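You operate a simulated robot arm through the tools that you are given. There is no shell and no other tool.

You run a simulated robot arm. Do the job below in one go: nothing can be reset, and whatever is moved stays where it is left.

## Task
Scan the card's two tubes into the grey rack and book them in.
Fine: the card stands in the holder, the tubes in the blue rack.

It is judged by the outcome, as a careful person would: the job done as asked, and still so three seconds after it is handed in. It fails if anything else is knocked over, pushed out of place, dropped, spilled or broken.

## Robot
A 7-joint arm with a two-finger parallel gripper, fixed in place. Base frame: the origin is at the foot of the arm, x ahead of it, y to its left, z up. Units: cm, rad, N and s.
With the tool pointing down near the work surface it reaches from about 38 to 90 cm from the base axis. Its first joint turns from -2.496 to 2.496 rad. Payload 3 kg.
The TCP is the grasp point between the finger pads, 3 cm short of the fingertips. In the tool frame z runs along the fingers and y along their closing line. Largest opening 9.4 cm; finger width 2.8, thickness 1; the body of the gripper, 5 by 9.6 cm, starts 5.5 cm behind the TCP.
Orientation is told as [roll, pitch, yaw] about the base's x, y, z axes, in that order, counted from this pose: with the fingers straight down and closing along the base's y, the tool's x points along the base's -x, its y along +y and its z along -z.

## Interface
- The arm moves only by the tool servo_tool. Its argument "motion" is a list that holds one entry, the list of rows, each a list of 7 numbers: the closure, from 0 (fully open) to 1 (shut), then the shift along the tool's x, y, z in units of 25 mm (1.0 is 25 mm), then the turn, a rotation vector about the tool's x, y, z in units of 8 degrees (1.0 is 8 degrees). In form: [[[grip, tx, ty, tz, rx, ry, rz], ...]]. A call has 1 to 20 rows; each row shifts and turns the commanded pose from where the row before left it, along the tool's axes as they then stand. A call with a number of a shift or a turn outside -1 to 1 is refused whole. Rows are played at 5 a second. More than 5 cm and 0.15 rad between two rows, or a gripper value outside its range, and nothing of the call is played. A pose out of reach is approached as far as the arm can. The call stops where the force on the tool passes 40 N (or 10 N more than at its start, if that is more) or the arm is blocked; 0.2 s more then pass. The fingers move at their own pace (about 7.2 cm/s each) and stop on an object; they squeeze with about 24 N. The grip force told is the motor's: it shows also when the fingers shut on nothing. Time passes only in rows, and 0.2 s behind the last, so rows that do not move let the fingers close. The reply holds the time, the measured pose of the TCP, the force on the tool along the base axes, the opening and the grip force, in the units named above and with some noise, with the torque about the TCP (base axes, N m) and any sound that the robot's microphone picked up.
- Cameras (640 x 400 px; columns grow to the right, rows downward): "scene" is fixed at [5.07, 64.94, 152.67]; the picture's right is [-0.29, -0.96, 0.00], its down [-0.46, 0.14, -0.88] and it looks along [0.84, -0.26, -0.48] (base axes); focal length 354 px, centre (320, 200). "wrist" rides on the gripper at [7.6, 1.4, -10.2] in the tool frame; the picture's right is [-0.18, 0.98, 0.00], its down [-0.75, -0.14, -0.64] and it looks along [-0.63, -0.12, 0.77] (tool axes); focal length 243 px, centre (320, 200). There is no depth. A picture from a camera that has moved, and an enlarged one, comes with that camera's place and axes in the base frame and with its lens.
- camera(camera): a new picture of that camera. It takes no simulated time.
- close_up(camera, box): a new picture of the part [left, top, right, bottom] of that camera's present view, enlarged. It takes no simulated time.
- sign_off(): hands the job in; it is judged then, once.

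Places have to be worked out from the pictures, the camera data and where the tool is seen. Open the gripper and draw the arm clear of the work before you hand the job in, unless the task says otherwise.

The tools are called by a JSON object that holds its "name" and its "arguments". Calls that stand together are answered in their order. servo_tool: Moves the arm, as the interface text tells. Its arguments: {"type":"object","properties":{"motion":{"type":"array","items":{"type":"array","items":{"type":"array","items":{"type":"number"}}}}},"required":["motion"]} The other tools are called the same way: camera (camera) takes a picture; close_up (camera, box) takes an enlarged picture of a part of a camera's view; sign_off () hands the job in.

At the start:

```text
time_s: 0.0
eef_pos: [42.96, 29.37, 126.93]
tcp_rot: [-0.001, 0.0, 0.002]
contact_force: [-0.9, 0.3, 0.6]
wrist_torque: [0.0, 0.02, 0.02]
width: 9.41
gripper_force: 0.0
```

scene: 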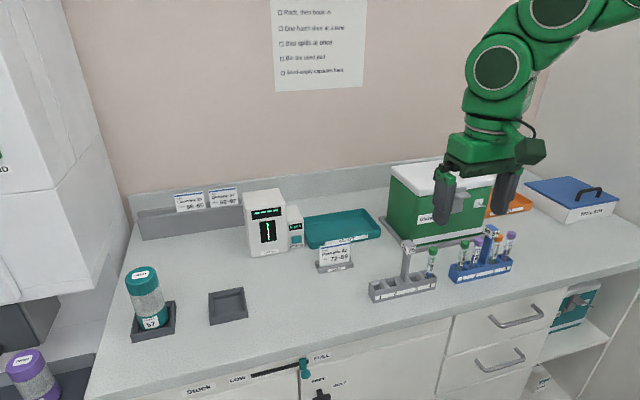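
wrist: 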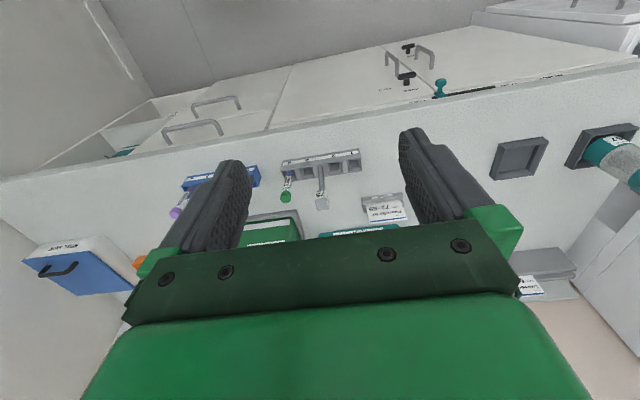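

I start by enlarging the card, the racks, the scanner and the wall notes to read what the job needs.

{"name": "close_up", "arguments": {"camera": "scene", "box": [300, 225, 370, 280]}}

{"name": "close_up", "arguments": {"camera": "scene", "box": [360, 220, 530, 310]}}

{"name": "close_up", "arguments": {"camera": "scene", "box": [230, 180, 320, 265]}}

{"name": "close_up", "arguments": {"camera": "scene", "box": [260, 0, 380, 90]}}

{"name": "close_up", "arguments": {"camera": "scene", "box": [140, 180, 250, 240]}}

{"name": "close_up", "arguments": {"camera": "scene", "box": [170, 330, 360, 400]}}

```text
7.27 times, centred on (335, 252) of scene
camera zoom: at [5.07, 64.94, 152.67], right [-0.29, -0.96, 0.0], down [-0.46, 0.14, -0.88], along [0.84, -0.26, -0.48], focal length 2573 px, centre (211, -182)
```

zoom: 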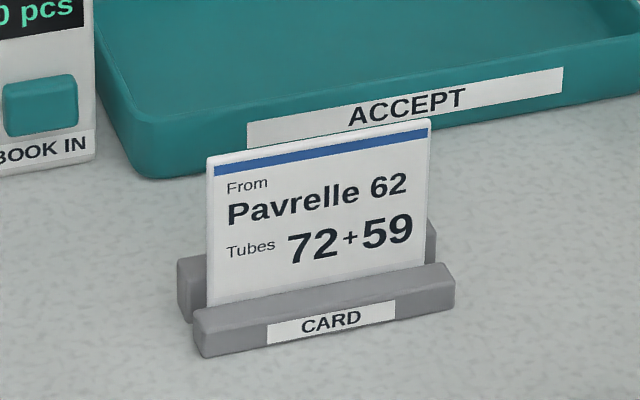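

```text
3.76 times, centred on (445, 265) of scene
camera zoom: at [5.07, 64.94, 152.67], right [-0.29, -0.96, 0.0], down [-0.46, 0.14, -0.88], along [0.84, -0.26, -0.48], focal length 1332 px, centre (-151, -45)
```

zoom: 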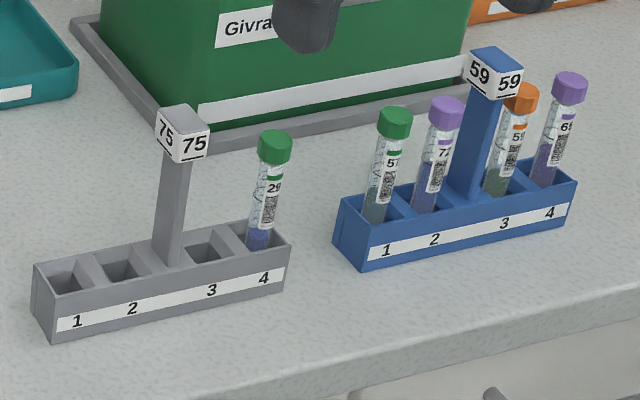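

```text
4.71 times, centred on (275, 222) of scene
camera zoom: at [5.07, 64.94, 152.67], right [-0.29, -0.96, 0.0], down [-0.46, 0.14, -0.88], along [0.84, -0.26, -0.48], focal length 1665 px, centre (532, 94)
```

zoom: 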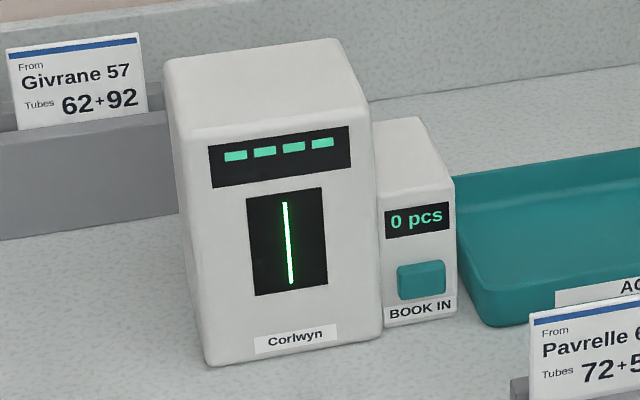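

```text
4.44 times, centred on (320, 45) of scene
camera zoom: at [5.07, 64.94, 152.67], right [-0.29, -0.96, 0.0], down [-0.46, 0.14, -0.88], along [0.84, -0.26, -0.48], focal length 1572 px, centre (320, 889)
```

zoom: 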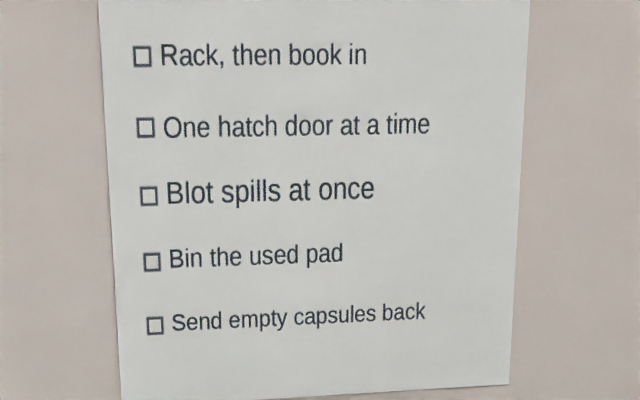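

```text
5.82 times, centred on (195, 210) of scene
camera zoom: at [5.07, 64.94, 152.67], right [-0.29, -0.96, 0.0], down [-0.46, 0.14, -0.88], along [0.84, -0.26, -0.48], focal length 2058 px, centre (1047, 142)
```

zoom: 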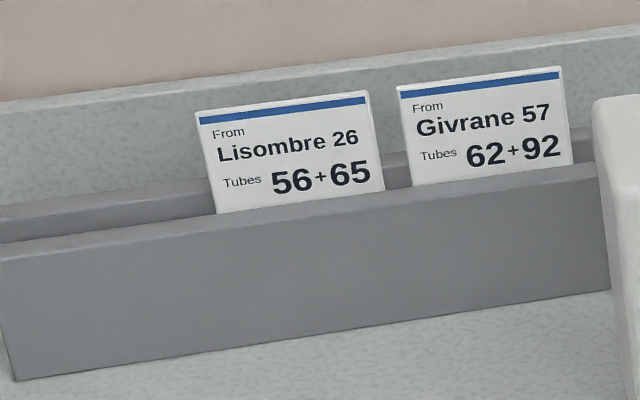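

```text
3.37 times, centred on (265, 365) of scene
camera zoom: at [5.07, 64.94, 152.67], right [-0.29, -0.96, 0.0], down [-0.46, 0.14, -0.88], along [0.84, -0.26, -0.48], focal length 1192 px, centre (505, -356)
```

zoom: 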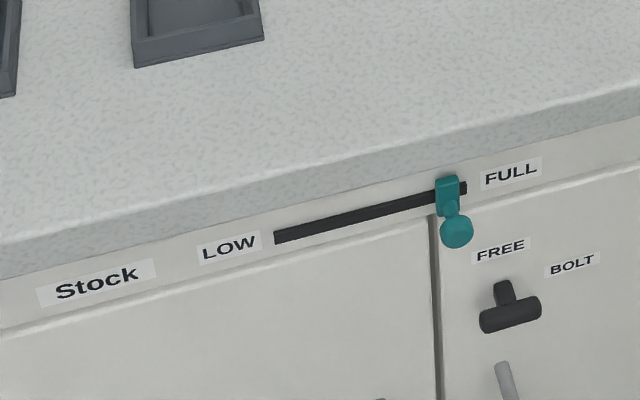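

The card reads tubes 72 + 59. I need the tube labels read exactly, so I zoom harder on each tube and on the scanner.

{"name": "close_up", "arguments": {"camera": "scene", "box": [454, 235, 490, 280]}}

{"name": "close_up", "arguments": {"camera": "scene", "box": [480, 228, 520, 275]}}

{"name": "close_up", "arguments": {"camera": "scene", "box": [420, 240, 445, 290]}}

{"name": "close_up", "arguments": {"camera": "scene", "box": [115, 260, 255, 350]}}

{"name": "close_up", "arguments": {"camera": "scene", "box": [380, 150, 640, 250]}}

{"name": "close_up", "arguments": {"camera": "wrist", "box": [150, 130, 420, 250]}}

```text
8.89 times, centred on (472, 258) of scene
camera zoom: at [5.07, 64.94, 152.67], right [-0.29, -0.96, 0.0], down [-0.46, 0.14, -0.88], along [0.84, -0.26, -0.48], focal length 3144 px, centre (-1031, -311)
```

zoom: 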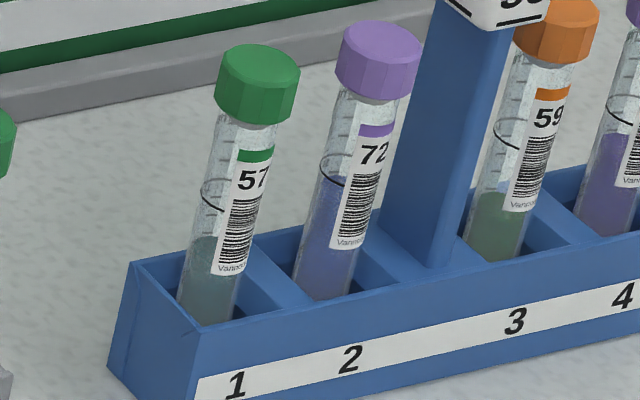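

```text
8.51 times, centred on (500, 252) of scene
camera zoom: at [5.07, 64.94, 152.67], right [-0.29, -0.96, 0.0], down [-0.46, 0.14, -0.88], along [0.84, -0.26, -0.48], focal length 3011 px, centre (-1212, -238)
```

zoom: 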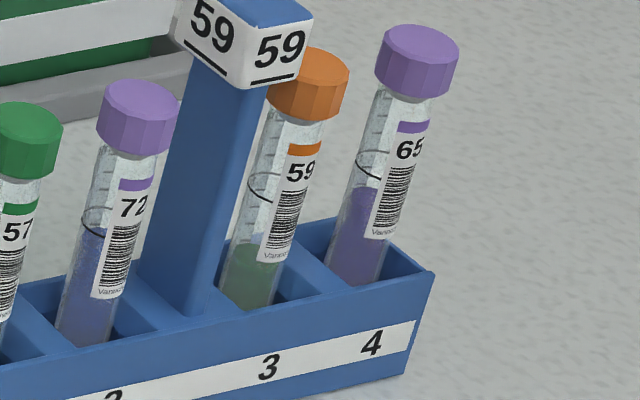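

```text
8.00 times, centred on (432, 265) of scene
camera zoom: at [5.07, 64.94, 152.67], right [-0.29, -0.96, 0.0], down [-0.46, 0.14, -0.88], along [0.84, -0.26, -0.48], focal length 2830 px, centre (-580, -320)
```

zoom: 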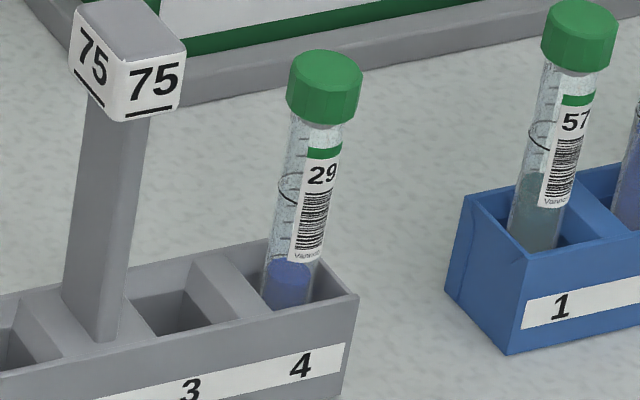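

```text
4.44 times, centred on (185, 305) of scene
camera zoom: at [5.07, 64.94, 152.67], right [-0.29, -0.96, 0.0], down [-0.46, 0.14, -0.88], along [0.84, -0.26, -0.48], focal length 1572 px, centre (920, -267)
```

zoom: 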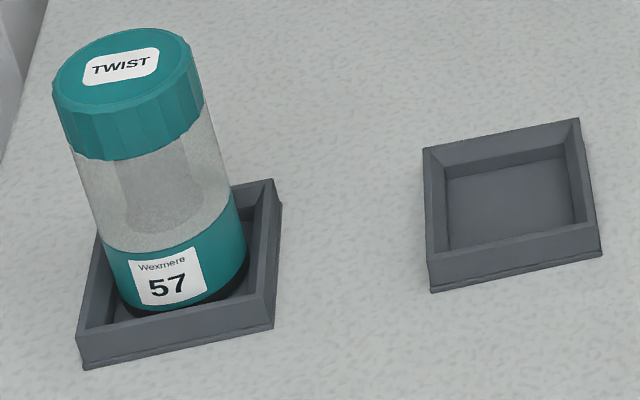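

```text
2.46 times, centred on (510, 200) of scene
camera zoom: at [5.07, 64.94, 152.67], right [-0.29, -0.96, 0.0], down [-0.46, 0.14, -0.88], along [0.84, -0.26, -0.48], focal length 871 px, centre (-148, 200)
```

zoom: 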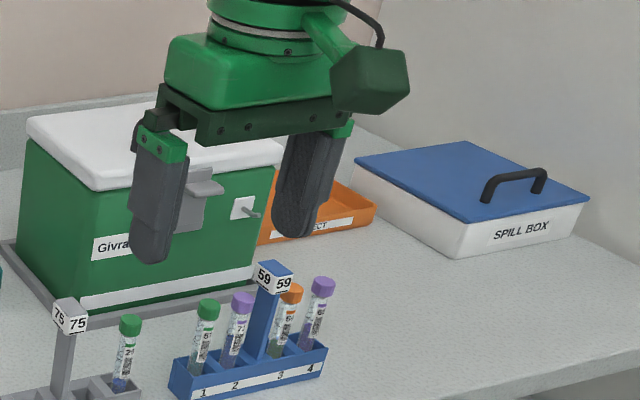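

```text
2.37 times, centred on (285, 190) of wrist
camera zoom: at [35.36, 30.83, 137.2], right [0.18, 0.98, 0.0], down [0.75, -0.14, 0.64], along [0.63, -0.12, -0.77], focal length 575 px, centre (403, 224)
```

zoom: 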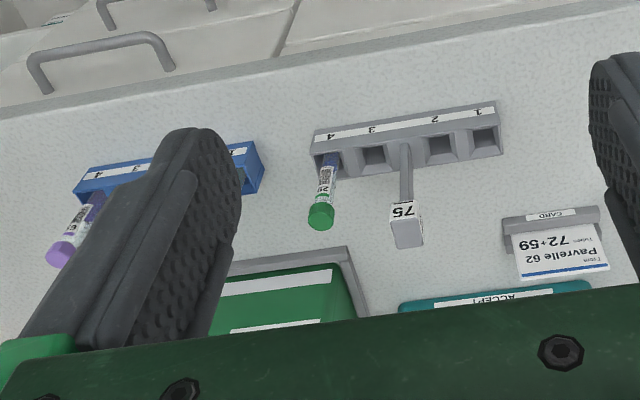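

The card asks for tubes 72 (blue slot 2) and 59 (blue slot 3); 57, 65 and the grey rack's 29 stay put. From both views I put the counter at z≈90, the blue-rack tubes at about x 62, y 10.6/6.5/0.8/-3.2, and the scanner's window at about (87.5, 54.6, 98). I move to get a close wrist view of the blue rack.

{"name": "servo_tool", "arguments": {"motion": [[[0, -0.2, -0.9, 0.45, 0, 0, 0], [0, -0.2, -0.9, 0.45, 0, 0, 0], [0, -0.2, -0.9, 0.45, 0, 0, 0], [0, -0.2, -0.9, 0.45, 0, 0, 0], [0, -0.2, -0.9, 0.45, 0, 0, 0], [0, -0.2, -0.9, 0.45, 0, 0, 0], [0, -0.2, -0.9, 0.45, 0, 0, 0], [0, -0.2, -0.9, 0.45, 0, 0, 0], [0, 0, 0, 0, 0, 0, 0]]]}}

{"name": "camera", "arguments": {"camera": "wrist"}}

{"name": "camera", "arguments": {"camera": "scene"}}

```text
time_s: 2.0
eef_pos: [46.93, 11.46, 117.83]
tcp_rot: [0.001, 0.001, 0.0]
contact_force: [0.2, 0.3, 0.8]
wrist_torque: [-0.01, 0.02, 0.0]
width: 9.42
gripper_force: 0.2
```

```text
taken
camera wrist: at [39.34, 12.82, 128.16], right [0.18, 0.98, 0.0], down [0.75, -0.14, 0.64], along [0.63, -0.12, -0.77], focal length 243 px, centre (320, 200)
```

wrist: 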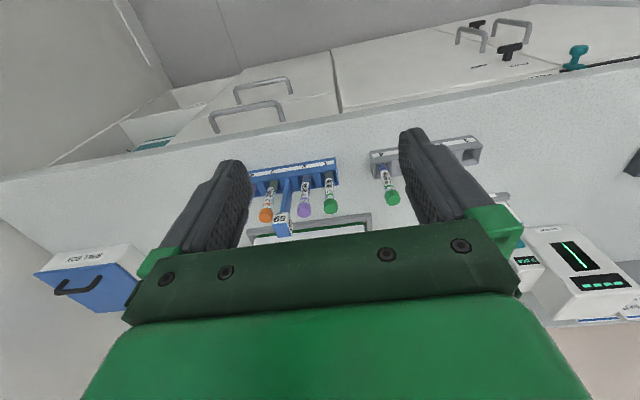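

```text
taken
```

scene: 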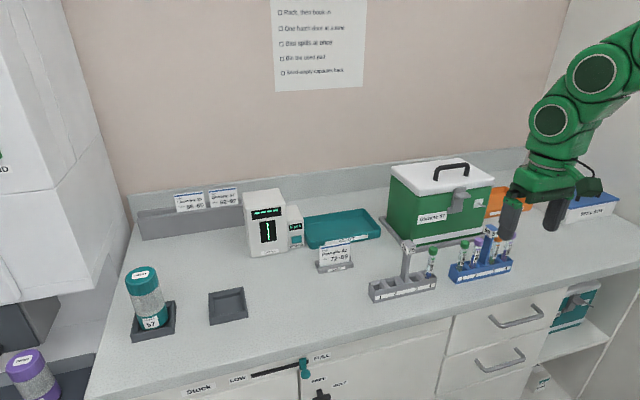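

{"name": "close_up", "arguments": {"camera": "wrist", "box": [235, 140, 355, 240]}}

{"name": "close_up", "arguments": {"camera": "wrist", "box": [350, 130, 500, 220]}}

{"name": "close_up", "arguments": {"camera": "wrist", "box": [500, 200, 640, 330]}}

{"name": "close_up", "arguments": {"camera": "scene", "box": [440, 215, 530, 290]}}

```text
4.00 times, centred on (295, 190) of wrist
camera zoom: at [39.34, 12.82, 128.16], right [0.18, 0.98, 0.0], down [0.75, -0.14, 0.64], along [0.63, -0.12, -0.77], focal length 970 px, centre (420, 240)
```

zoom: 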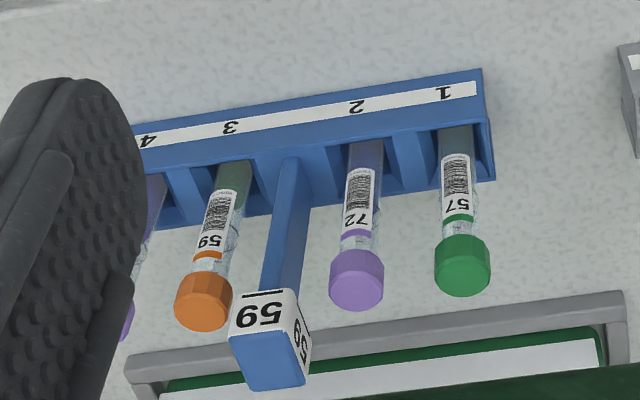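

```text
4.27 times, centred on (425, 175) of wrist
camera zoom: at [39.34, 12.82, 128.16], right [0.18, 0.98, 0.0], down [0.75, -0.14, 0.64], along [0.63, -0.12, -0.77], focal length 1035 px, centre (-128, 307)
```

zoom: 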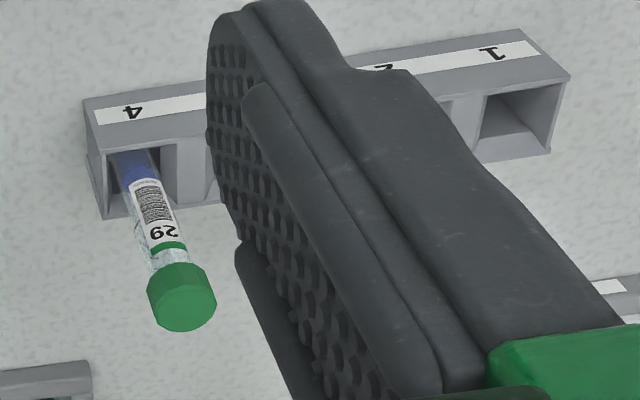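

```text
3.08 times, centred on (570, 265) of wrist
camera zoom: at [39.34, 12.82, 128.16], right [0.18, 0.98, 0.0], down [0.75, -0.14, 0.64], along [0.63, -0.12, -0.77], focal length 746 px, centre (-449, 0)
```

zoom: 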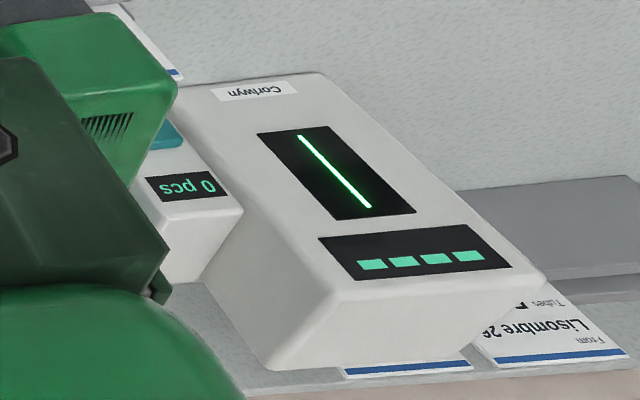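

```text
5.33 times, centred on (485, 252) of scene
camera zoom: at [5.07, 64.94, 152.67], right [-0.29, -0.96, 0.0], down [-0.46, 0.14, -0.88], along [0.84, -0.26, -0.48], focal length 1887 px, centre (-560, -80)
```

zoom: 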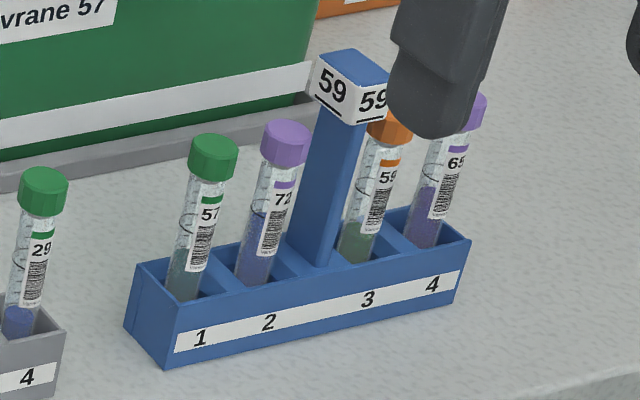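

From the two views the cap top of tube 72 is at (62.4, 6.1, 102.2), of 59 at (62.5, 0.3, 102.2), cap about 2 cm wide and 1.4 high; labels face −x, the scanner window also faces −x, so a tube must be turned about half a turn. I first turn the tool to yaw −90° so that the fingers close along x.

{"name": "servo_tool", "arguments": {"motion": [[[0.4, 0, 0, 0, 0, 0, 0.9375], [0.4, 0, 0, 0, 0, 0, 0.9375], [0.4, 0, 0, 0, 0, 0, 0.9375], [0.4, 0, 0, 0, 0, 0, 0.9375], [0.4, 0, 0, 0, 0, 0, 0.9375], [0.4, 0, 0, 0, 0, 0, 0.9375], [0.4, 0, 0, 0, 0, 0, 0.9375], [0.4, 0, 0, 0, 0, 0, 0.9375], [0.4, 0, 0, 0, 0, 0, 0.9375], [0.4, 0, 0, 0, 0, 0, 0.9375], [0.4, 0, 0, 0, 0, 0, 0.9375], [0.4, 0, 0, 0, 0, 0, 0.9375], [0.4, 0, 0, 0, 0, 0, 0], [0.4, 0, 0, 0, 0, 0, 0]]]}}

```text
time_s: 5.0
eef_pos: [47.14, 11.48, 118.01]
tcp_rot: [0.001, 0.0, -1.571]
contact_force: [0.2, -0.7, 0.3]
wrist_torque: [0.03, 0.01, 0.01]
width: 5.65
gripper_force: 0.0
```

Yaw −90° reached. Now I go over tube 72, staying at z≈111, above the tag, and check the alignment by picture.

{"name": "servo_tool", "arguments": {"motion": [[[0.4, -0.27, 0.765, 0.35, 0, 0, 0], [0.4, -0.27, 0.765, 0.35, 0, 0, 0], [0.4, -0.27, 0.765, 0.35, 0, 0, 0], [0.4, -0.27, 0.765, 0.35, 0, 0, 0], [0.4, -0.27, 0.765, 0.35, 0, 0, 0], [0.4, -0.27, 0.765, 0.35, 0, 0, 0], [0.4, -0.27, 0.765, 0.35, 0, 0, 0], [0.4, -0.27, 0.765, 0.35, 0, 0, 0], [0.4, 0, 0, 0, 0, 0, 0], [0.4, 0, 0, 0, 0, 0, 0]]]}}

{"name": "camera", "arguments": {"camera": "wrist"}}

{"name": "close_up", "arguments": {"camera": "scene", "box": [420, 180, 560, 290]}}

```text
time_s: 7.2
eef_pos: [62.17, 5.98, 110.85]
tcp_rot: [0.0, 0.0, -1.573]
contact_force: [-0.1, 0.0, 0.3]
wrist_torque: [-0.05, 0.0, -0.04]
width: 5.65
gripper_force: 0.1
```

```text
taken
camera wrist: at [63.63, 13.56, 121.16], right [0.98, -0.18, 0.0], down [-0.14, -0.75, 0.64], along [-0.12, -0.63, -0.77], focal length 243 px, centre (320, 200)
```

wrist: 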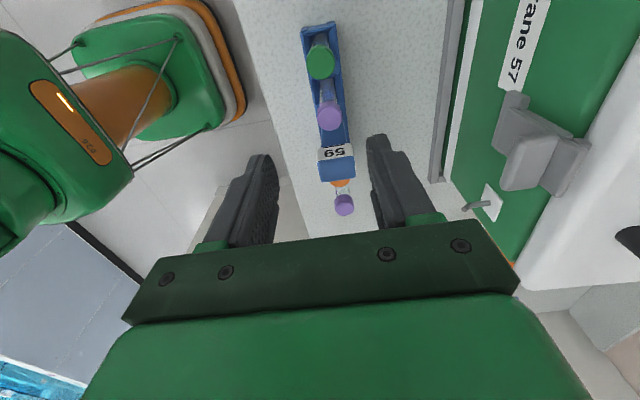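

```text
3.64 times, centred on (490, 235) of scene
camera zoom: at [5.07, 64.94, 152.67], right [-0.29, -0.96, 0.0], down [-0.46, 0.14, -0.88], along [0.84, -0.26, -0.48], focal length 1286 px, centre (-298, 73)
```

zoom: 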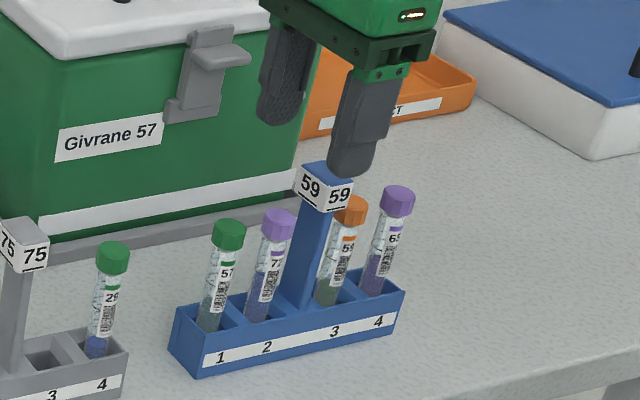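

The rack runs neatly along y under the gripper. I enlarge the wrist view to triangulate cap 72 more exactly.

{"name": "close_up", "arguments": {"camera": "wrist", "box": [270, 15, 390, 225]}}

```text
1.90 times, centred on (330, 120) of wrist
camera zoom: at [63.63, 13.56, 121.16], right [0.98, -0.18, 0.0], down [-0.14, -0.75, 0.64], along [-0.12, -0.63, -0.77], focal length 462 px, centre (301, 352)
```

zoom: 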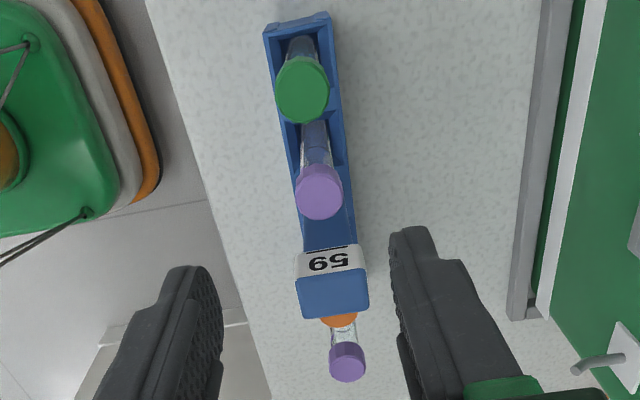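

Seen along the tool axis, cap 72 lies about 0.7 cm further in +x; so (62.85, 6.2). I correct by that, with y a touch away from the tag, and go down with the fingers open 5.6 cm to TCP z≈102.8.

{"name": "servo_tool", "arguments": {"motion": [[[0.4, 0.1, 0.27, 0, 0, 0, 0], [0.4, 0, 0, 0.5, 0, 0, 0], [0.4, 0, 0, 0.5, 0, 0, 0], [0.4, 0, 0, 0.5, 0, 0, 0], [0.4, 0, 0, 0, 0, 0, 0]]]}}

{"name": "camera", "arguments": {"camera": "wrist"}}

{"name": "close_up", "arguments": {"camera": "scene", "box": [440, 200, 530, 290]}}

```text
time_s: 8.4
eef_pos: [62.95, 6.25, 107.17]
tcp_rot: [0.0, 0.002, -1.571]
contact_force: [0.2, 0.4, 0.2]
wrist_torque: [-0.02, -0.01, 0.0]
width: 5.66
gripper_force: 0.0
```

```text
taken
camera wrist: at [64.41, 13.89, 117.43], right [0.98, -0.18, 0.0], down [-0.14, -0.75, 0.64], along [-0.12, -0.63, -0.77], focal length 243 px, centre (320, 200)
```

wrist: 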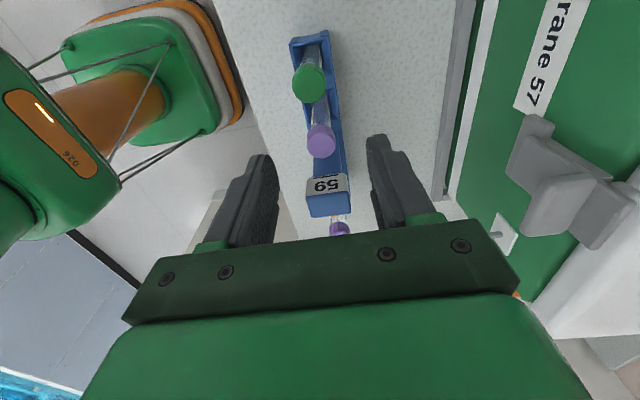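

```text
4.44 times, centred on (485, 245) of scene
camera zoom: at [5.07, 64.94, 152.67], right [-0.29, -0.96, 0.0], down [-0.46, 0.14, -0.88], along [0.84, -0.26, -0.48], focal length 1572 px, centre (-413, 0)
```

zoom: 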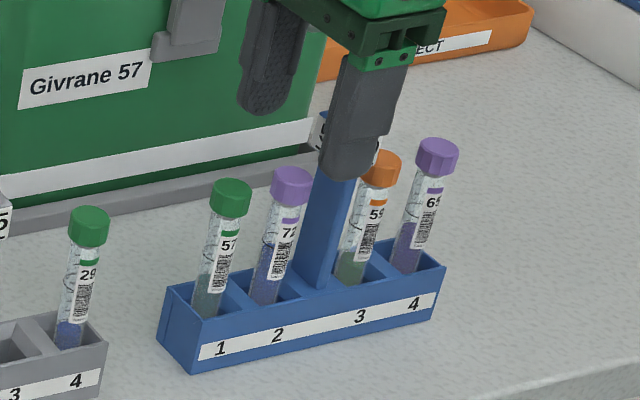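

The tool axis now falls on the middle of cap 72 in both views. I lower to z≈102.8, then close.

{"name": "servo_tool", "arguments": {"motion": [[[0.4, 0, 0, 0.45, 0, 0, 0], [0.4, 0, 0, 0.45, 0, 0, 0], [0.4, 0, 0, 0.45, 0, 0, 0], [0.4, 0, 0, 0.4, 0, 0, 0], [0.4, 0, 0, 0, 0, 0, 0]]]}}

{"name": "camera", "arguments": {"camera": "wrist"}}

{"name": "close_up", "arguments": {"camera": "scene", "box": [440, 200, 530, 290]}}

```text
time_s: 9.6
eef_pos: [62.98, 6.09, 103.04]
tcp_rot: [0.002, 0.0, -1.572]
contact_force: [0.7, -0.5, -0.4]
wrist_torque: [0.0, -0.01, -0.03]
width: 5.64
gripper_force: 0.0
```

```text
taken
camera wrist: at [64.43, 13.79, 113.22], right [0.98, -0.18, 0.0], down [-0.14, -0.75, 0.64], along [-0.12, -0.63, -0.77], focal length 243 px, centre (320, 200)
```

wrist: 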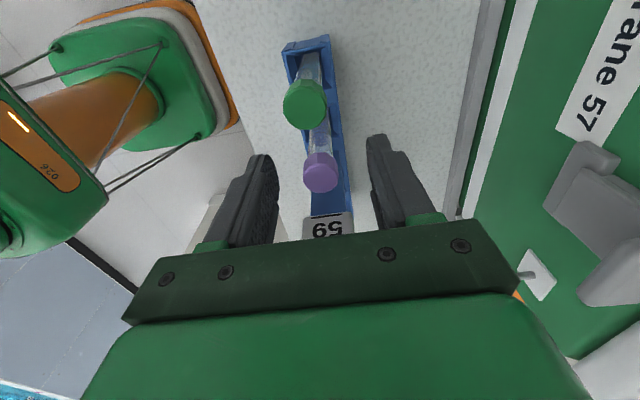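

```text
4.44 times, centred on (485, 245) of scene
camera zoom: at [5.07, 64.94, 152.67], right [-0.29, -0.96, 0.0], down [-0.46, 0.14, -0.88], along [0.84, -0.26, -0.48], focal length 1572 px, centre (-413, 0)
```

zoom: 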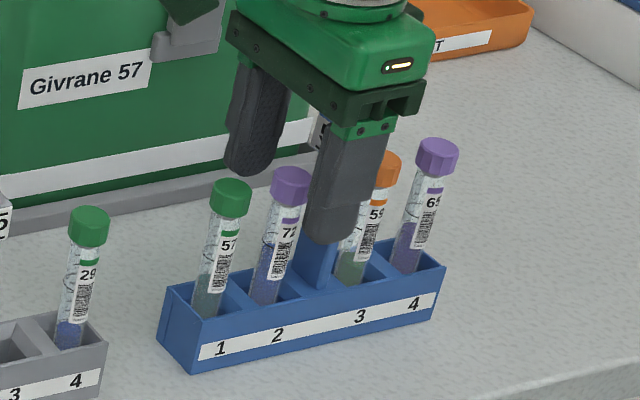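

The cap sits between the fingers, with the tips about at the level just below it. I close now.

{"name": "servo_tool", "arguments": {"motion": [[[0.6, 0, 0, 0, 0, 0, 0], [0.75, 0, 0, 0, 0, 0, 0], [0.9, 0, 0, 0, 0, 0, 0], [1, 0, 0, 0, 0, 0, 0], [1, 0, 0, 0, 0, 0, 0]]]}}

{"name": "close_up", "arguments": {"camera": "scene", "box": [440, 200, 530, 290]}}

```text
time_s: 10.8
eef_pos: [63.01, 6.25, 102.96]
tcp_rot: [0.0, -0.001, -1.571]
contact_force: [-0.3, 0.4, 0.8]
wrist_torque: [0.01, -0.01, 0.01]
width: 1.93
gripper_force: 23.9
```

```text
4.44 times, centred on (485, 245) of scene
camera zoom: at [5.07, 64.94, 152.67], right [-0.29, -0.96, 0.0], down [-0.46, 0.14, -0.88], along [0.84, -0.26, -0.48], focal length 1572 px, centre (-413, 0)
```

zoom: 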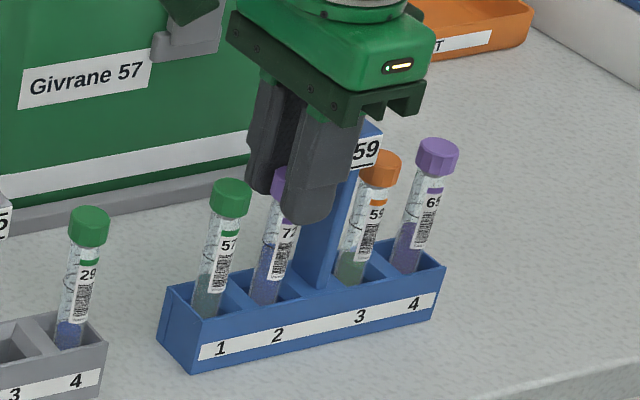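

Cap held (1.93 cm, 24 N). I lift straight up by 12.5 cm.

{"name": "servo_tool", "arguments": {"motion": [[[1, 0, 0, -0.2, 0, 0, 0], [1, 0, 0, -0.3, 0, 0, 0], [1, 0, 0, -0.5, 0, 0, 0], [1, 0, 0, -0.5, 0, 0, 0], [1, 0, 0, -0.5, 0, 0, 0], [1, 0, 0, -0.5, 0, 0, 0], [1, 0, 0, -0.5, 0, 0, 0], [1, 0, 0, -0.5, 0, 0, 0], [1, 0, 0, -0.5, 0, 0, 0], [1, 0, 0, -0.5, 0, 0, 0], [1, 0, 0, -0.5, 0, 0, 0], [1, 0, 0, 0, 0, 0, 0]]]}}

{"name": "camera", "arguments": {"camera": "scene"}}

{"name": "close_up", "arguments": {"camera": "scene", "box": [440, 190, 530, 290]}}

```text
time_s: 13.4
eef_pos: [62.85, 6.23, 115.29]
tcp_rot: [-0.001, -0.001, -1.571]
contact_force: [0.7, -0.2, 0.4]
wrist_torque: [0.01, 0.02, -0.02]
width: 1.91
gripper_force: 23.8
```

```text
taken
```

scene: 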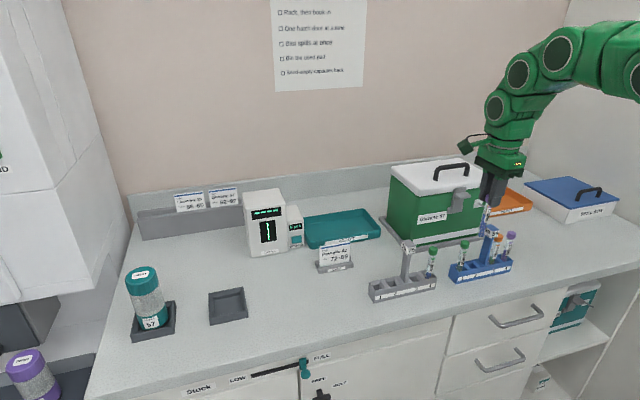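

```text
4.00 times, centred on (485, 240) of scene
camera zoom: at [5.07, 64.94, 152.67], right [-0.29, -0.96, 0.0], down [-0.46, 0.14, -0.88], along [0.84, -0.26, -0.48], focal length 1415 px, centre (-340, 40)
```

zoom: 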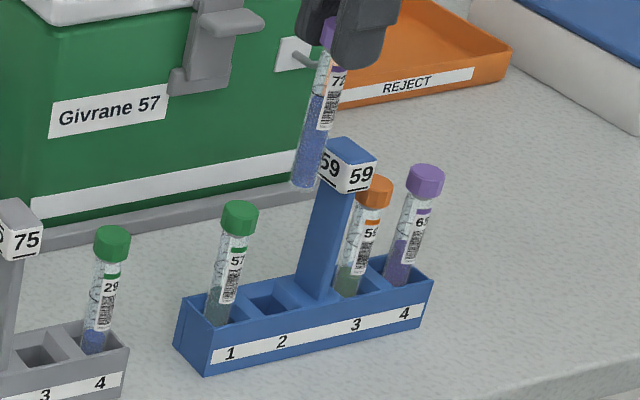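

Tube 72 hangs straight from the gripper and nothing else moved. I raise to z≈121 to pass over the grey rack's tag and carry it left towards the scanner.

{"name": "servo_tool", "arguments": {"motion": [[[1, 0, 0, -0.75, 0, 0, 0], [1, 0, 0, -0.75, 0, 0, 0], [1, 0, 0, -0.75, 0, 0, 0], [1, 0.5, -0.07, 0, 0, 0, 0], [1, 1, -0.07, 0, 0, 0, 0], [1, 1, -0.07, 0, 0, 0, 0], [1, 1, -0.07, 0, 0, 0, 0], [1, 1, -0.07, 0, 0, 0, 0], [1, 1, -0.07, 0, 0, 0, 0], [1, 1, -0.07, 0, 0, 0, 0], [1, 1, -0.07, 0, 0, 0, 0], [1, 1, -0.07, 0, 0, 0, 0], [1, 1, -0.07, 0, 0, 0, 0], [1, 1, -0.07, 0, 0, 0, 0], [1, 1, -0.07, 0, 0, 0, 0], [1, 1, -0.07, 0, 0, 0, 0], [1, 1, -0.07, 0, 0, 0, 0], [1, 1, -0.07, 0, 0, 0, 0], [1, 0.5, -0.07, 0, 0, 0, 0]]]}}

{"name": "camera", "arguments": {"camera": "scene"}}

```text
time_s: 17.4
eef_pos: [60.0, 43.73, 120.94]
tcp_rot: [0.003, -0.001, -1.571]
contact_force: [-1.1, -0.4, -0.9]
wrist_torque: [-0.01, 0.03, 0.02]
width: 1.94
gripper_force: 24.3
```

```text
taken
```

scene: 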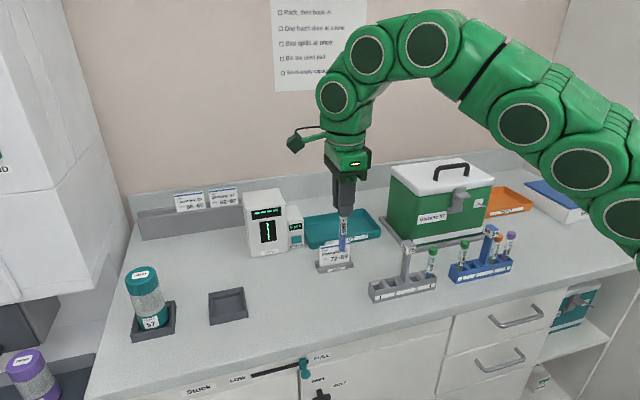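

Now I turn the held tube half a turn, counter-clockwise seen from above, at this clear spot.

{"name": "servo_tool", "arguments": {"motion": [[[1, 0, 0, 0, 0, 0, -1], [1, 0, 0, 0, 0, 0, -1], [1, 0, 0, 0, 0, 0, -1], [1, 0, 0, 0, 0, 0, -1], [1, 0, 0, 0, 0, 0, -1], [1, 0, 0, 0, 0, 0, -1], [1, 0, 0, 0, 0, 0, -1], [1, 0, 0, 0, 0, 0, -1], [1, 0, 0, 0, 0, 0, -1], [1, 0, 0, 0, 0, 0, -1], [1, 0, 0, 0, 0, 0, -1], [1, 0, 0, 0, 0, 0, -1], [1, 0, 0, 0, 0, 0, -1], [1, 0, 0, 0, 0, 0, -1], [1, 0, 0, 0, 0, 0, -1], [1, 0, 0, 0, 0, 0, -1], [1, 0, 0, 0, 0, 0, -1], [1, 0, 0, 0, 0, 0, -1], [1, 0, 0, 0, 0, 0, -1], [1, 0, 0, 0, 0, 0, -1]]]}}

{"name": "servo_tool", "arguments": {"motion": [[[1, 0, 0, 0, 0, 0, -0.85], [1, 0, 0, 0, 0, 0, -0.85], [1, 0, 0, 0, 0, 0, -0.8], [1, 0, 0, 0, 0, 0, 0]]]}}

{"name": "camera", "arguments": {"camera": "scene"}}

{"name": "camera", "arguments": {"camera": "wrist"}}

```text
time_s: 21.6
eef_pos: [59.99, 43.76, 120.86]
tcp_rot: [0.002, 0.001, 1.223]
contact_force: [0.5, 0.6, 0.0]
wrist_torque: [0.0, -0.01, 0.0]
width: 1.93
gripper_force: 23.8
```

```text
time_s: 22.6
eef_pos: [60.21, 43.8, 120.94]
tcp_rot: [0.0, 0.001, 1.572]
contact_force: [-0.3, 0.3, -0.4]
wrist_torque: [-0.04, 0.02, -0.01]
width: 1.94
gripper_force: 23.8
```

```text
taken
```

scene: 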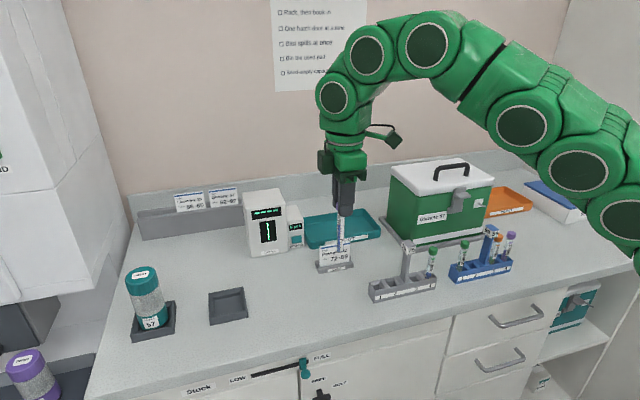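

```text
taken
camera wrist: at [58.68, 36.12, 131.21], right [-0.98, 0.18, 0.0], down [0.14, 0.75, 0.64], along [0.12, 0.63, -0.77], focal length 243 px, centre (320, 200)
```

wrist: 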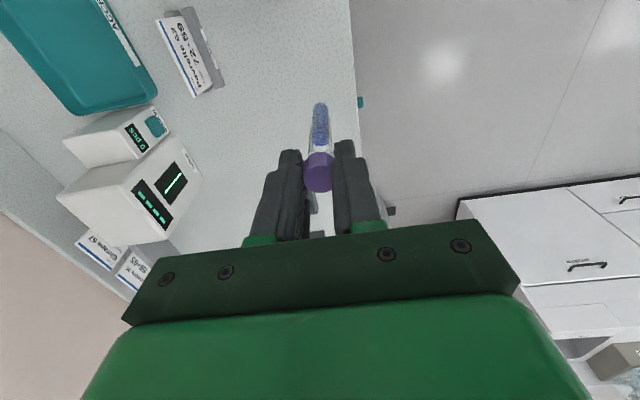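

The tube is turned half round, barcode side toward the scanner. By triangulation the scan line is at (86.7, 54.8, 98.5); I move to x≈69 in front of it and lower the barcode to that height.

{"name": "servo_tool", "arguments": {"motion": [[[1, -0.88, -0.72, 0, 0, 0, 0], [1, -0.88, -0.72, 0, 0, 0, 0], [1, -0.88, -0.72, 0, 0, 0, 0], [1, -0.88, -0.72, 0, 0, 0, 0], [1, -0.88, -0.72, 0, 0, 0, 0], [1, 0, 0, 0.8, 0, 0, 0], [1, 0, 0, 0.8, 0, 0, 0], [1, 0, 0, 0.8, 0, 0, 0], [1, 0, 0, 0.8, 0, 0, 0], [1, 0, 0, 0.8, 0, 0, 0], [1, 0, 0, 0.8, 0, 0, 0], [1, 0, 0, 0.8, 0, 0, 0], [1, 0, 0, 0.8, 0, 0, 0], [1, 0, 0, 0, 0, 0, 0], [1, 0, 0, 0, 0, 0, 0]]]}}

{"name": "camera", "arguments": {"camera": "scene"}}

{"name": "close_up", "arguments": {"camera": "scene", "box": [220, 170, 330, 290]}}

{"name": "camera", "arguments": {"camera": "wrist"}}

```text
time_s: 25.8
eef_pos: [60.96, 44.61, 104.93]
tcp_rot: [0.0, 0.001, 1.57]
contact_force: [0.2, 0.6, -0.4]
wrist_torque: [-0.01, -0.02, 0.02]
width: 1.95
gripper_force: 23.9
out of reach, approached as far as the arm can: row 1, 2, 3, 4, 5
```

```text
taken
```

scene: 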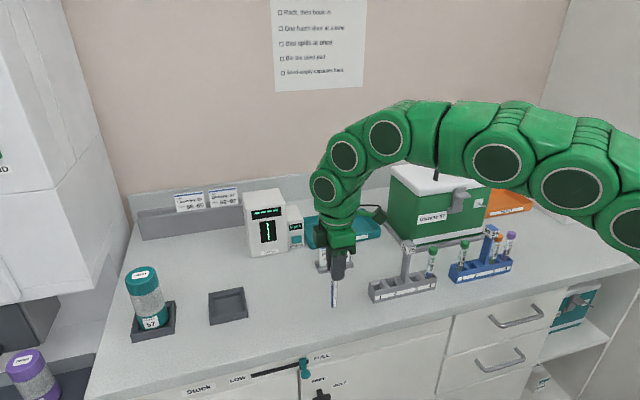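

```text
3.33 times, centred on (275, 230) of scene
camera zoom: at [5.07, 64.94, 152.67], right [-0.29, -0.96, 0.0], down [-0.46, 0.14, -0.88], along [0.84, -0.26, -0.48], focal length 1179 px, centre (470, 100)
```

zoom: 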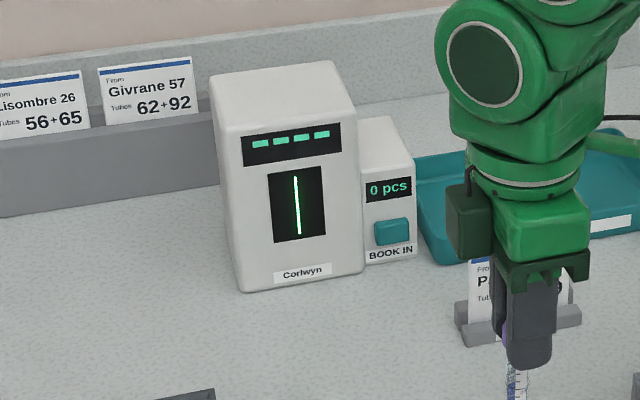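

```text
taken
camera wrist: at [59.4, 36.96, 115.17], right [-0.98, 0.18, 0.0], down [0.14, 0.75, 0.64], along [0.12, 0.63, -0.77], focal length 243 px, centre (320, 200)
```

wrist: 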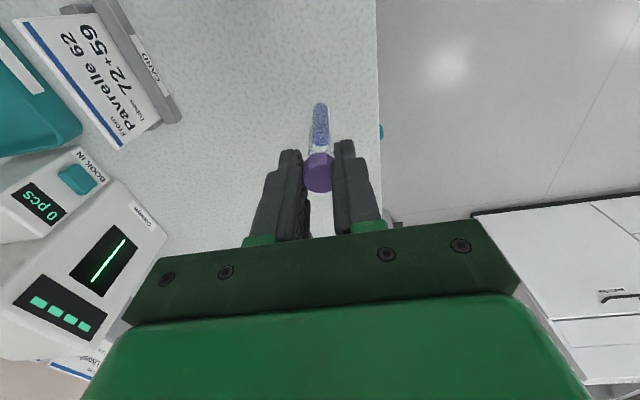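

At z≈121 the reach ends at about 75 cm; the arm now stands at (61, 44.6, 105). Lower down it reaches further, so I go on toward (68, 54.8) at this height; the counter there is clear.

{"name": "servo_tool", "arguments": {"motion": [[[1, -0.8, -0.56, 0, 0, 0, 0], [1, -0.8, -0.56, 0, 0, 0, 0], [1, -0.8, -0.56, 0, 0, 0, 0], [1, -0.8, -0.56, 0, 0, 0, 0], [1, -0.8, -0.56, 0, 0, 0, 0], [1, 0, 0, 0, 0, 0, 0], [1, 0, 0, 0, 0, 0, 0]]]}}

{"name": "close_up", "arguments": {"camera": "scene", "box": [220, 170, 340, 310]}}

```text
time_s: 27.4
eef_pos: [66.91, 53.76, 104.75]
tcp_rot: [0.0, -0.001, 1.572]
contact_force: [1.0, -0.2, 0.7]
wrist_torque: [0.04, 0.03, 0.01]
width: 1.93
gripper_force: 23.7
out of reach, approached as far as the arm can: row 5
```

```text
2.86 times, centred on (280, 240) of scene
camera zoom: at [5.07, 64.94, 152.67], right [-0.29, -0.96, 0.0], down [-0.46, 0.14, -0.88], along [0.84, -0.26, -0.48], focal length 1011 px, centre (434, 86)
```

zoom: 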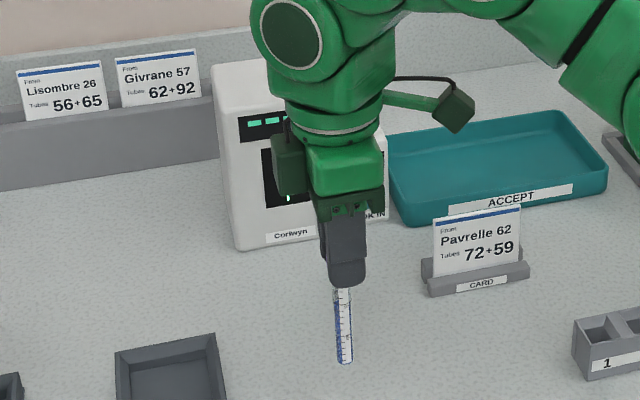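

Reach ends at (66.9, 53.8), the barcode some 20 cm from the window and no read yet. Leaning the tool so that the tube's foot goes toward the scanner gains reach, so I lean it by about 24° and look for a read.

{"name": "servo_tool", "arguments": {"motion": [[[1, 0, 0, 0, 0.75, 0, 0], [1, 0, 0, 0, 0.75, 0, 0], [1, 0, 0, 0, 0.75, 0, 0], [1, 0, 0, 0, 0.75, 0, 0], [1, -0.2, 0, 0, 0, 0, 0], [1, -0.2, 0, 0, 0, 0, 0]]]}}

{"name": "close_up", "arguments": {"camera": "scene", "box": [220, 170, 340, 310]}}

{"name": "camera", "arguments": {"camera": "wrist"}}

```text
time_s: 28.8
eef_pos: [67.1, 54.55, 104.96]
tcp_rot: [-0.418, -0.001, 1.571]
contact_force: [0.1, 0.4, -0.4]
wrist_torque: [0.02, -0.02, -0.01]
width: 1.95
gripper_force: 23.9
```

```text
2.86 times, centred on (280, 240) of scene
camera zoom: at [5.07, 64.94, 152.67], right [-0.29, -0.96, 0.0], down [-0.46, 0.14, -0.88], along [0.84, -0.26, -0.48], focal length 1011 px, centre (434, 86)
```

zoom: 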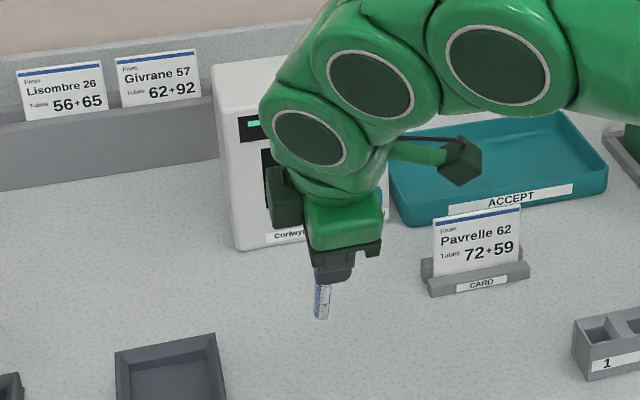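

```text
taken
camera wrist: at [61.65, 46.91, 113.67], right [-0.9, 0.18, -0.4], down [-0.13, 0.75, 0.64], along [0.42, 0.63, -0.65], focal length 243 px, centre (320, 200)
```

wrist: 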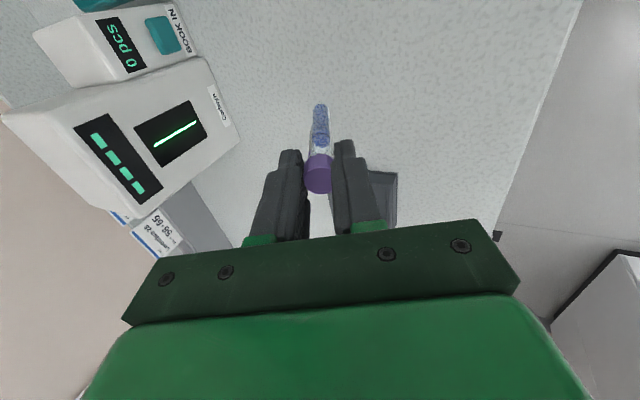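

The lean works (24°, foot toward the scanner) and gives room. I move forward in +x by 8 cm at constant y, lowering slightly, and check for a read.

{"name": "servo_tool", "arguments": {"motion": [[[1, 0, -0.7, 0.4, 0, 0, 0], [1, 0, -0.7, 0.4, 0, 0, 0], [1, 0, -0.7, 0.4, 0, 0, 0], [1, 0, 0, 0, 0, 0, 0], [1, 0, 0, 0, 0, 0, 0]]]}}

{"name": "camera", "arguments": {"camera": "wrist"}}

{"name": "close_up", "arguments": {"camera": "scene", "box": [220, 170, 340, 310]}}

```text
time_s: 30.0
eef_pos: [73.1, 54.71, 104.18]
tcp_rot: [-0.418, 0.0, 1.571]
contact_force: [1.2, 0.2, -0.8]
wrist_torque: [0.0, 0.02, 0.05]
width: 1.92
gripper_force: 23.6
```

```text
taken
camera wrist: at [67.72, 47.02, 113.03], right [-0.9, 0.18, -0.4], down [-0.13, 0.75, 0.64], along [0.42, 0.63, -0.65], focal length 243 px, centre (320, 200)
```

wrist: 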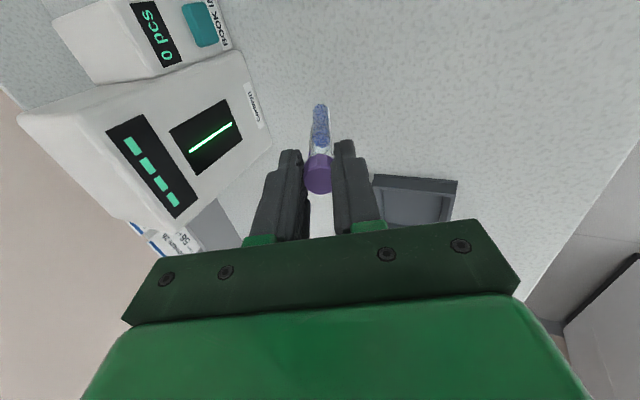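

```text
2.86 times, centred on (280, 240) of scene
camera zoom: at [5.07, 64.94, 152.67], right [-0.29, -0.96, 0.0], down [-0.46, 0.14, -0.88], along [0.84, -0.26, -0.48], focal length 1011 px, centre (434, 86)
```

zoom: 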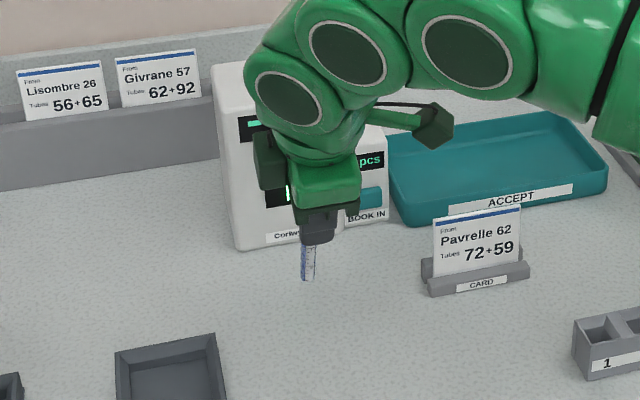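

Barcode now about 11 cm from the window at z≈98.6, display still dashes. I go 2 cm at a time closer.

{"name": "servo_tool", "arguments": {"motion": [[[1, 0, -0.73, 0.33, 0, 0, 0], [1, 0, 0, 0, 0, 0, 0], [1, 0, 0, 0, 0, 0, 0]]]}}

{"name": "servo_tool", "arguments": {"motion": [[[1, 0, -0.73, 0.33, 0, 0, 0], [1, 0, 0, 0, 0, 0, 0], [1, 0, 0, 0, 0, 0, 0]]]}}

{"name": "camera", "arguments": {"camera": "wrist"}}

{"name": "close_up", "arguments": {"camera": "scene", "box": [220, 170, 340, 310]}}

```text
time_s: 30.8
eef_pos: [75.19, 54.53, 104.22]
tcp_rot: [-0.419, 0.001, 1.572]
contact_force: [-0.2, 0.3, -0.7]
wrist_torque: [-0.01, 0.01, -0.01]
width: 1.97
gripper_force: 24.0
```

```text
time_s: 31.6
eef_pos: [77.26, 54.55, 104.34]
tcp_rot: [-0.42, 0.0, 1.57]
contact_force: [0.8, -0.3, 0.1]
wrist_torque: [0.02, 0.02, -0.01]
width: 1.92
gripper_force: 23.8
```

```text
taken
camera wrist: at [71.76, 46.83, 113.06], right [-0.9, 0.18, -0.4], down [-0.13, 0.75, 0.64], along [0.42, 0.63, -0.65], focal length 243 px, centre (320, 200)
```

wrist: 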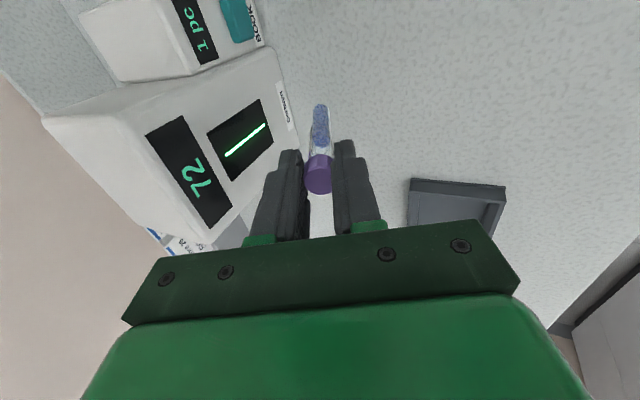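

```text
2.86 times, centred on (280, 240) of scene
camera zoom: at [5.07, 64.94, 152.67], right [-0.29, -0.96, 0.0], down [-0.46, 0.14, -0.88], along [0.84, -0.26, -0.48], focal length 1011 px, centre (434, 86)
```

zoom: 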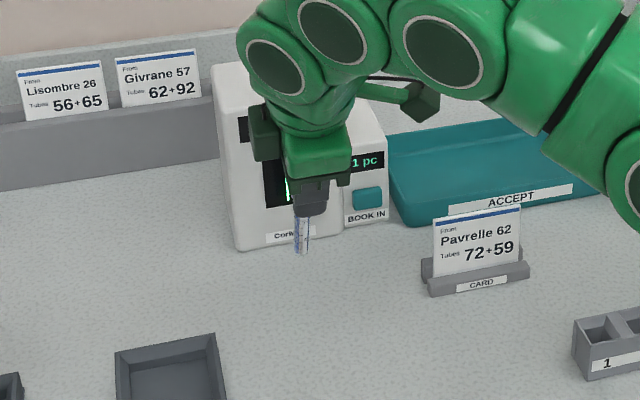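

The scanner shows 72 and the counter 1 pc. I draw the tube straight back from the scanner, then bring it upright.

{"name": "servo_tool", "arguments": {"motion": [[[1, 0, 0.73, -0.33, 0, 0, 0], [1, 0, 0.73, -0.33, 0, 0, 0], [1, 0, 0.73, -0.33, 0, 0, 0], [1, 0, 0.73, -0.33, 0, 0, 0], [1, 0, 0.73, -0.33, 0, 0, 0], [1, 0.3, 0.73, -0.33, 0, 0, 0], [1, 0.5, 0.73, -0.33, 0, 0, 0], [1, 0.5, 0.73, -0.33, 0, 0, 0], [1, 0, 0, 0, -0.75, 0, 0], [1, 0, 0, 0, -0.75, 0, 0], [1, 0, 0, 0, -0.75, 0, 0], [1, 0, 0, 0, -0.75, 0, 0], [1, 0, 0, 0, 0, 0, 0]]]}}

{"name": "camera", "arguments": {"camera": "scene"}}

{"name": "camera", "arguments": {"camera": "wrist"}}

```text
time_s: 34.4
eef_pos: [61.22, 51.2, 104.28]
tcp_rot: [0.001, 0.001, 1.571]
contact_force: [-0.2, 0.8, 0.0]
wrist_torque: [0.0, 0.01, 0.04]
width: 1.95
gripper_force: 23.6
```

```text
taken
```

scene: 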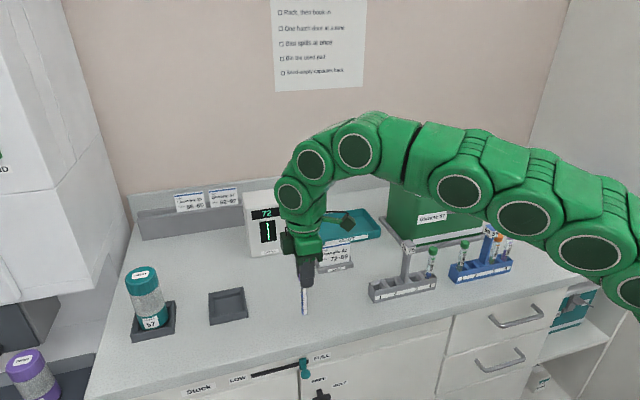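

```text
taken
camera wrist: at [59.79, 43.57, 114.62], right [-0.98, 0.18, 0.0], down [0.14, 0.75, 0.64], along [0.12, 0.63, -0.77], focal length 243 px, centre (320, 200)
```

wrist: 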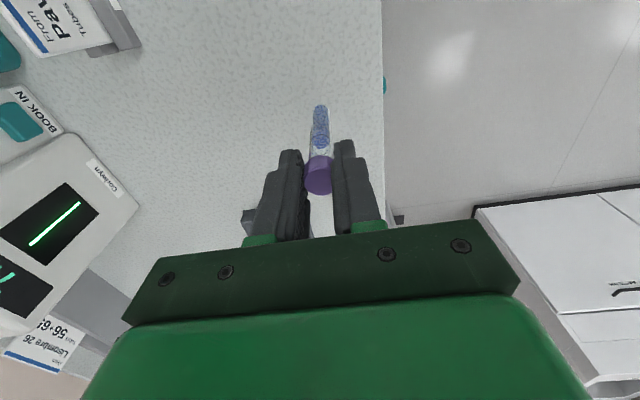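

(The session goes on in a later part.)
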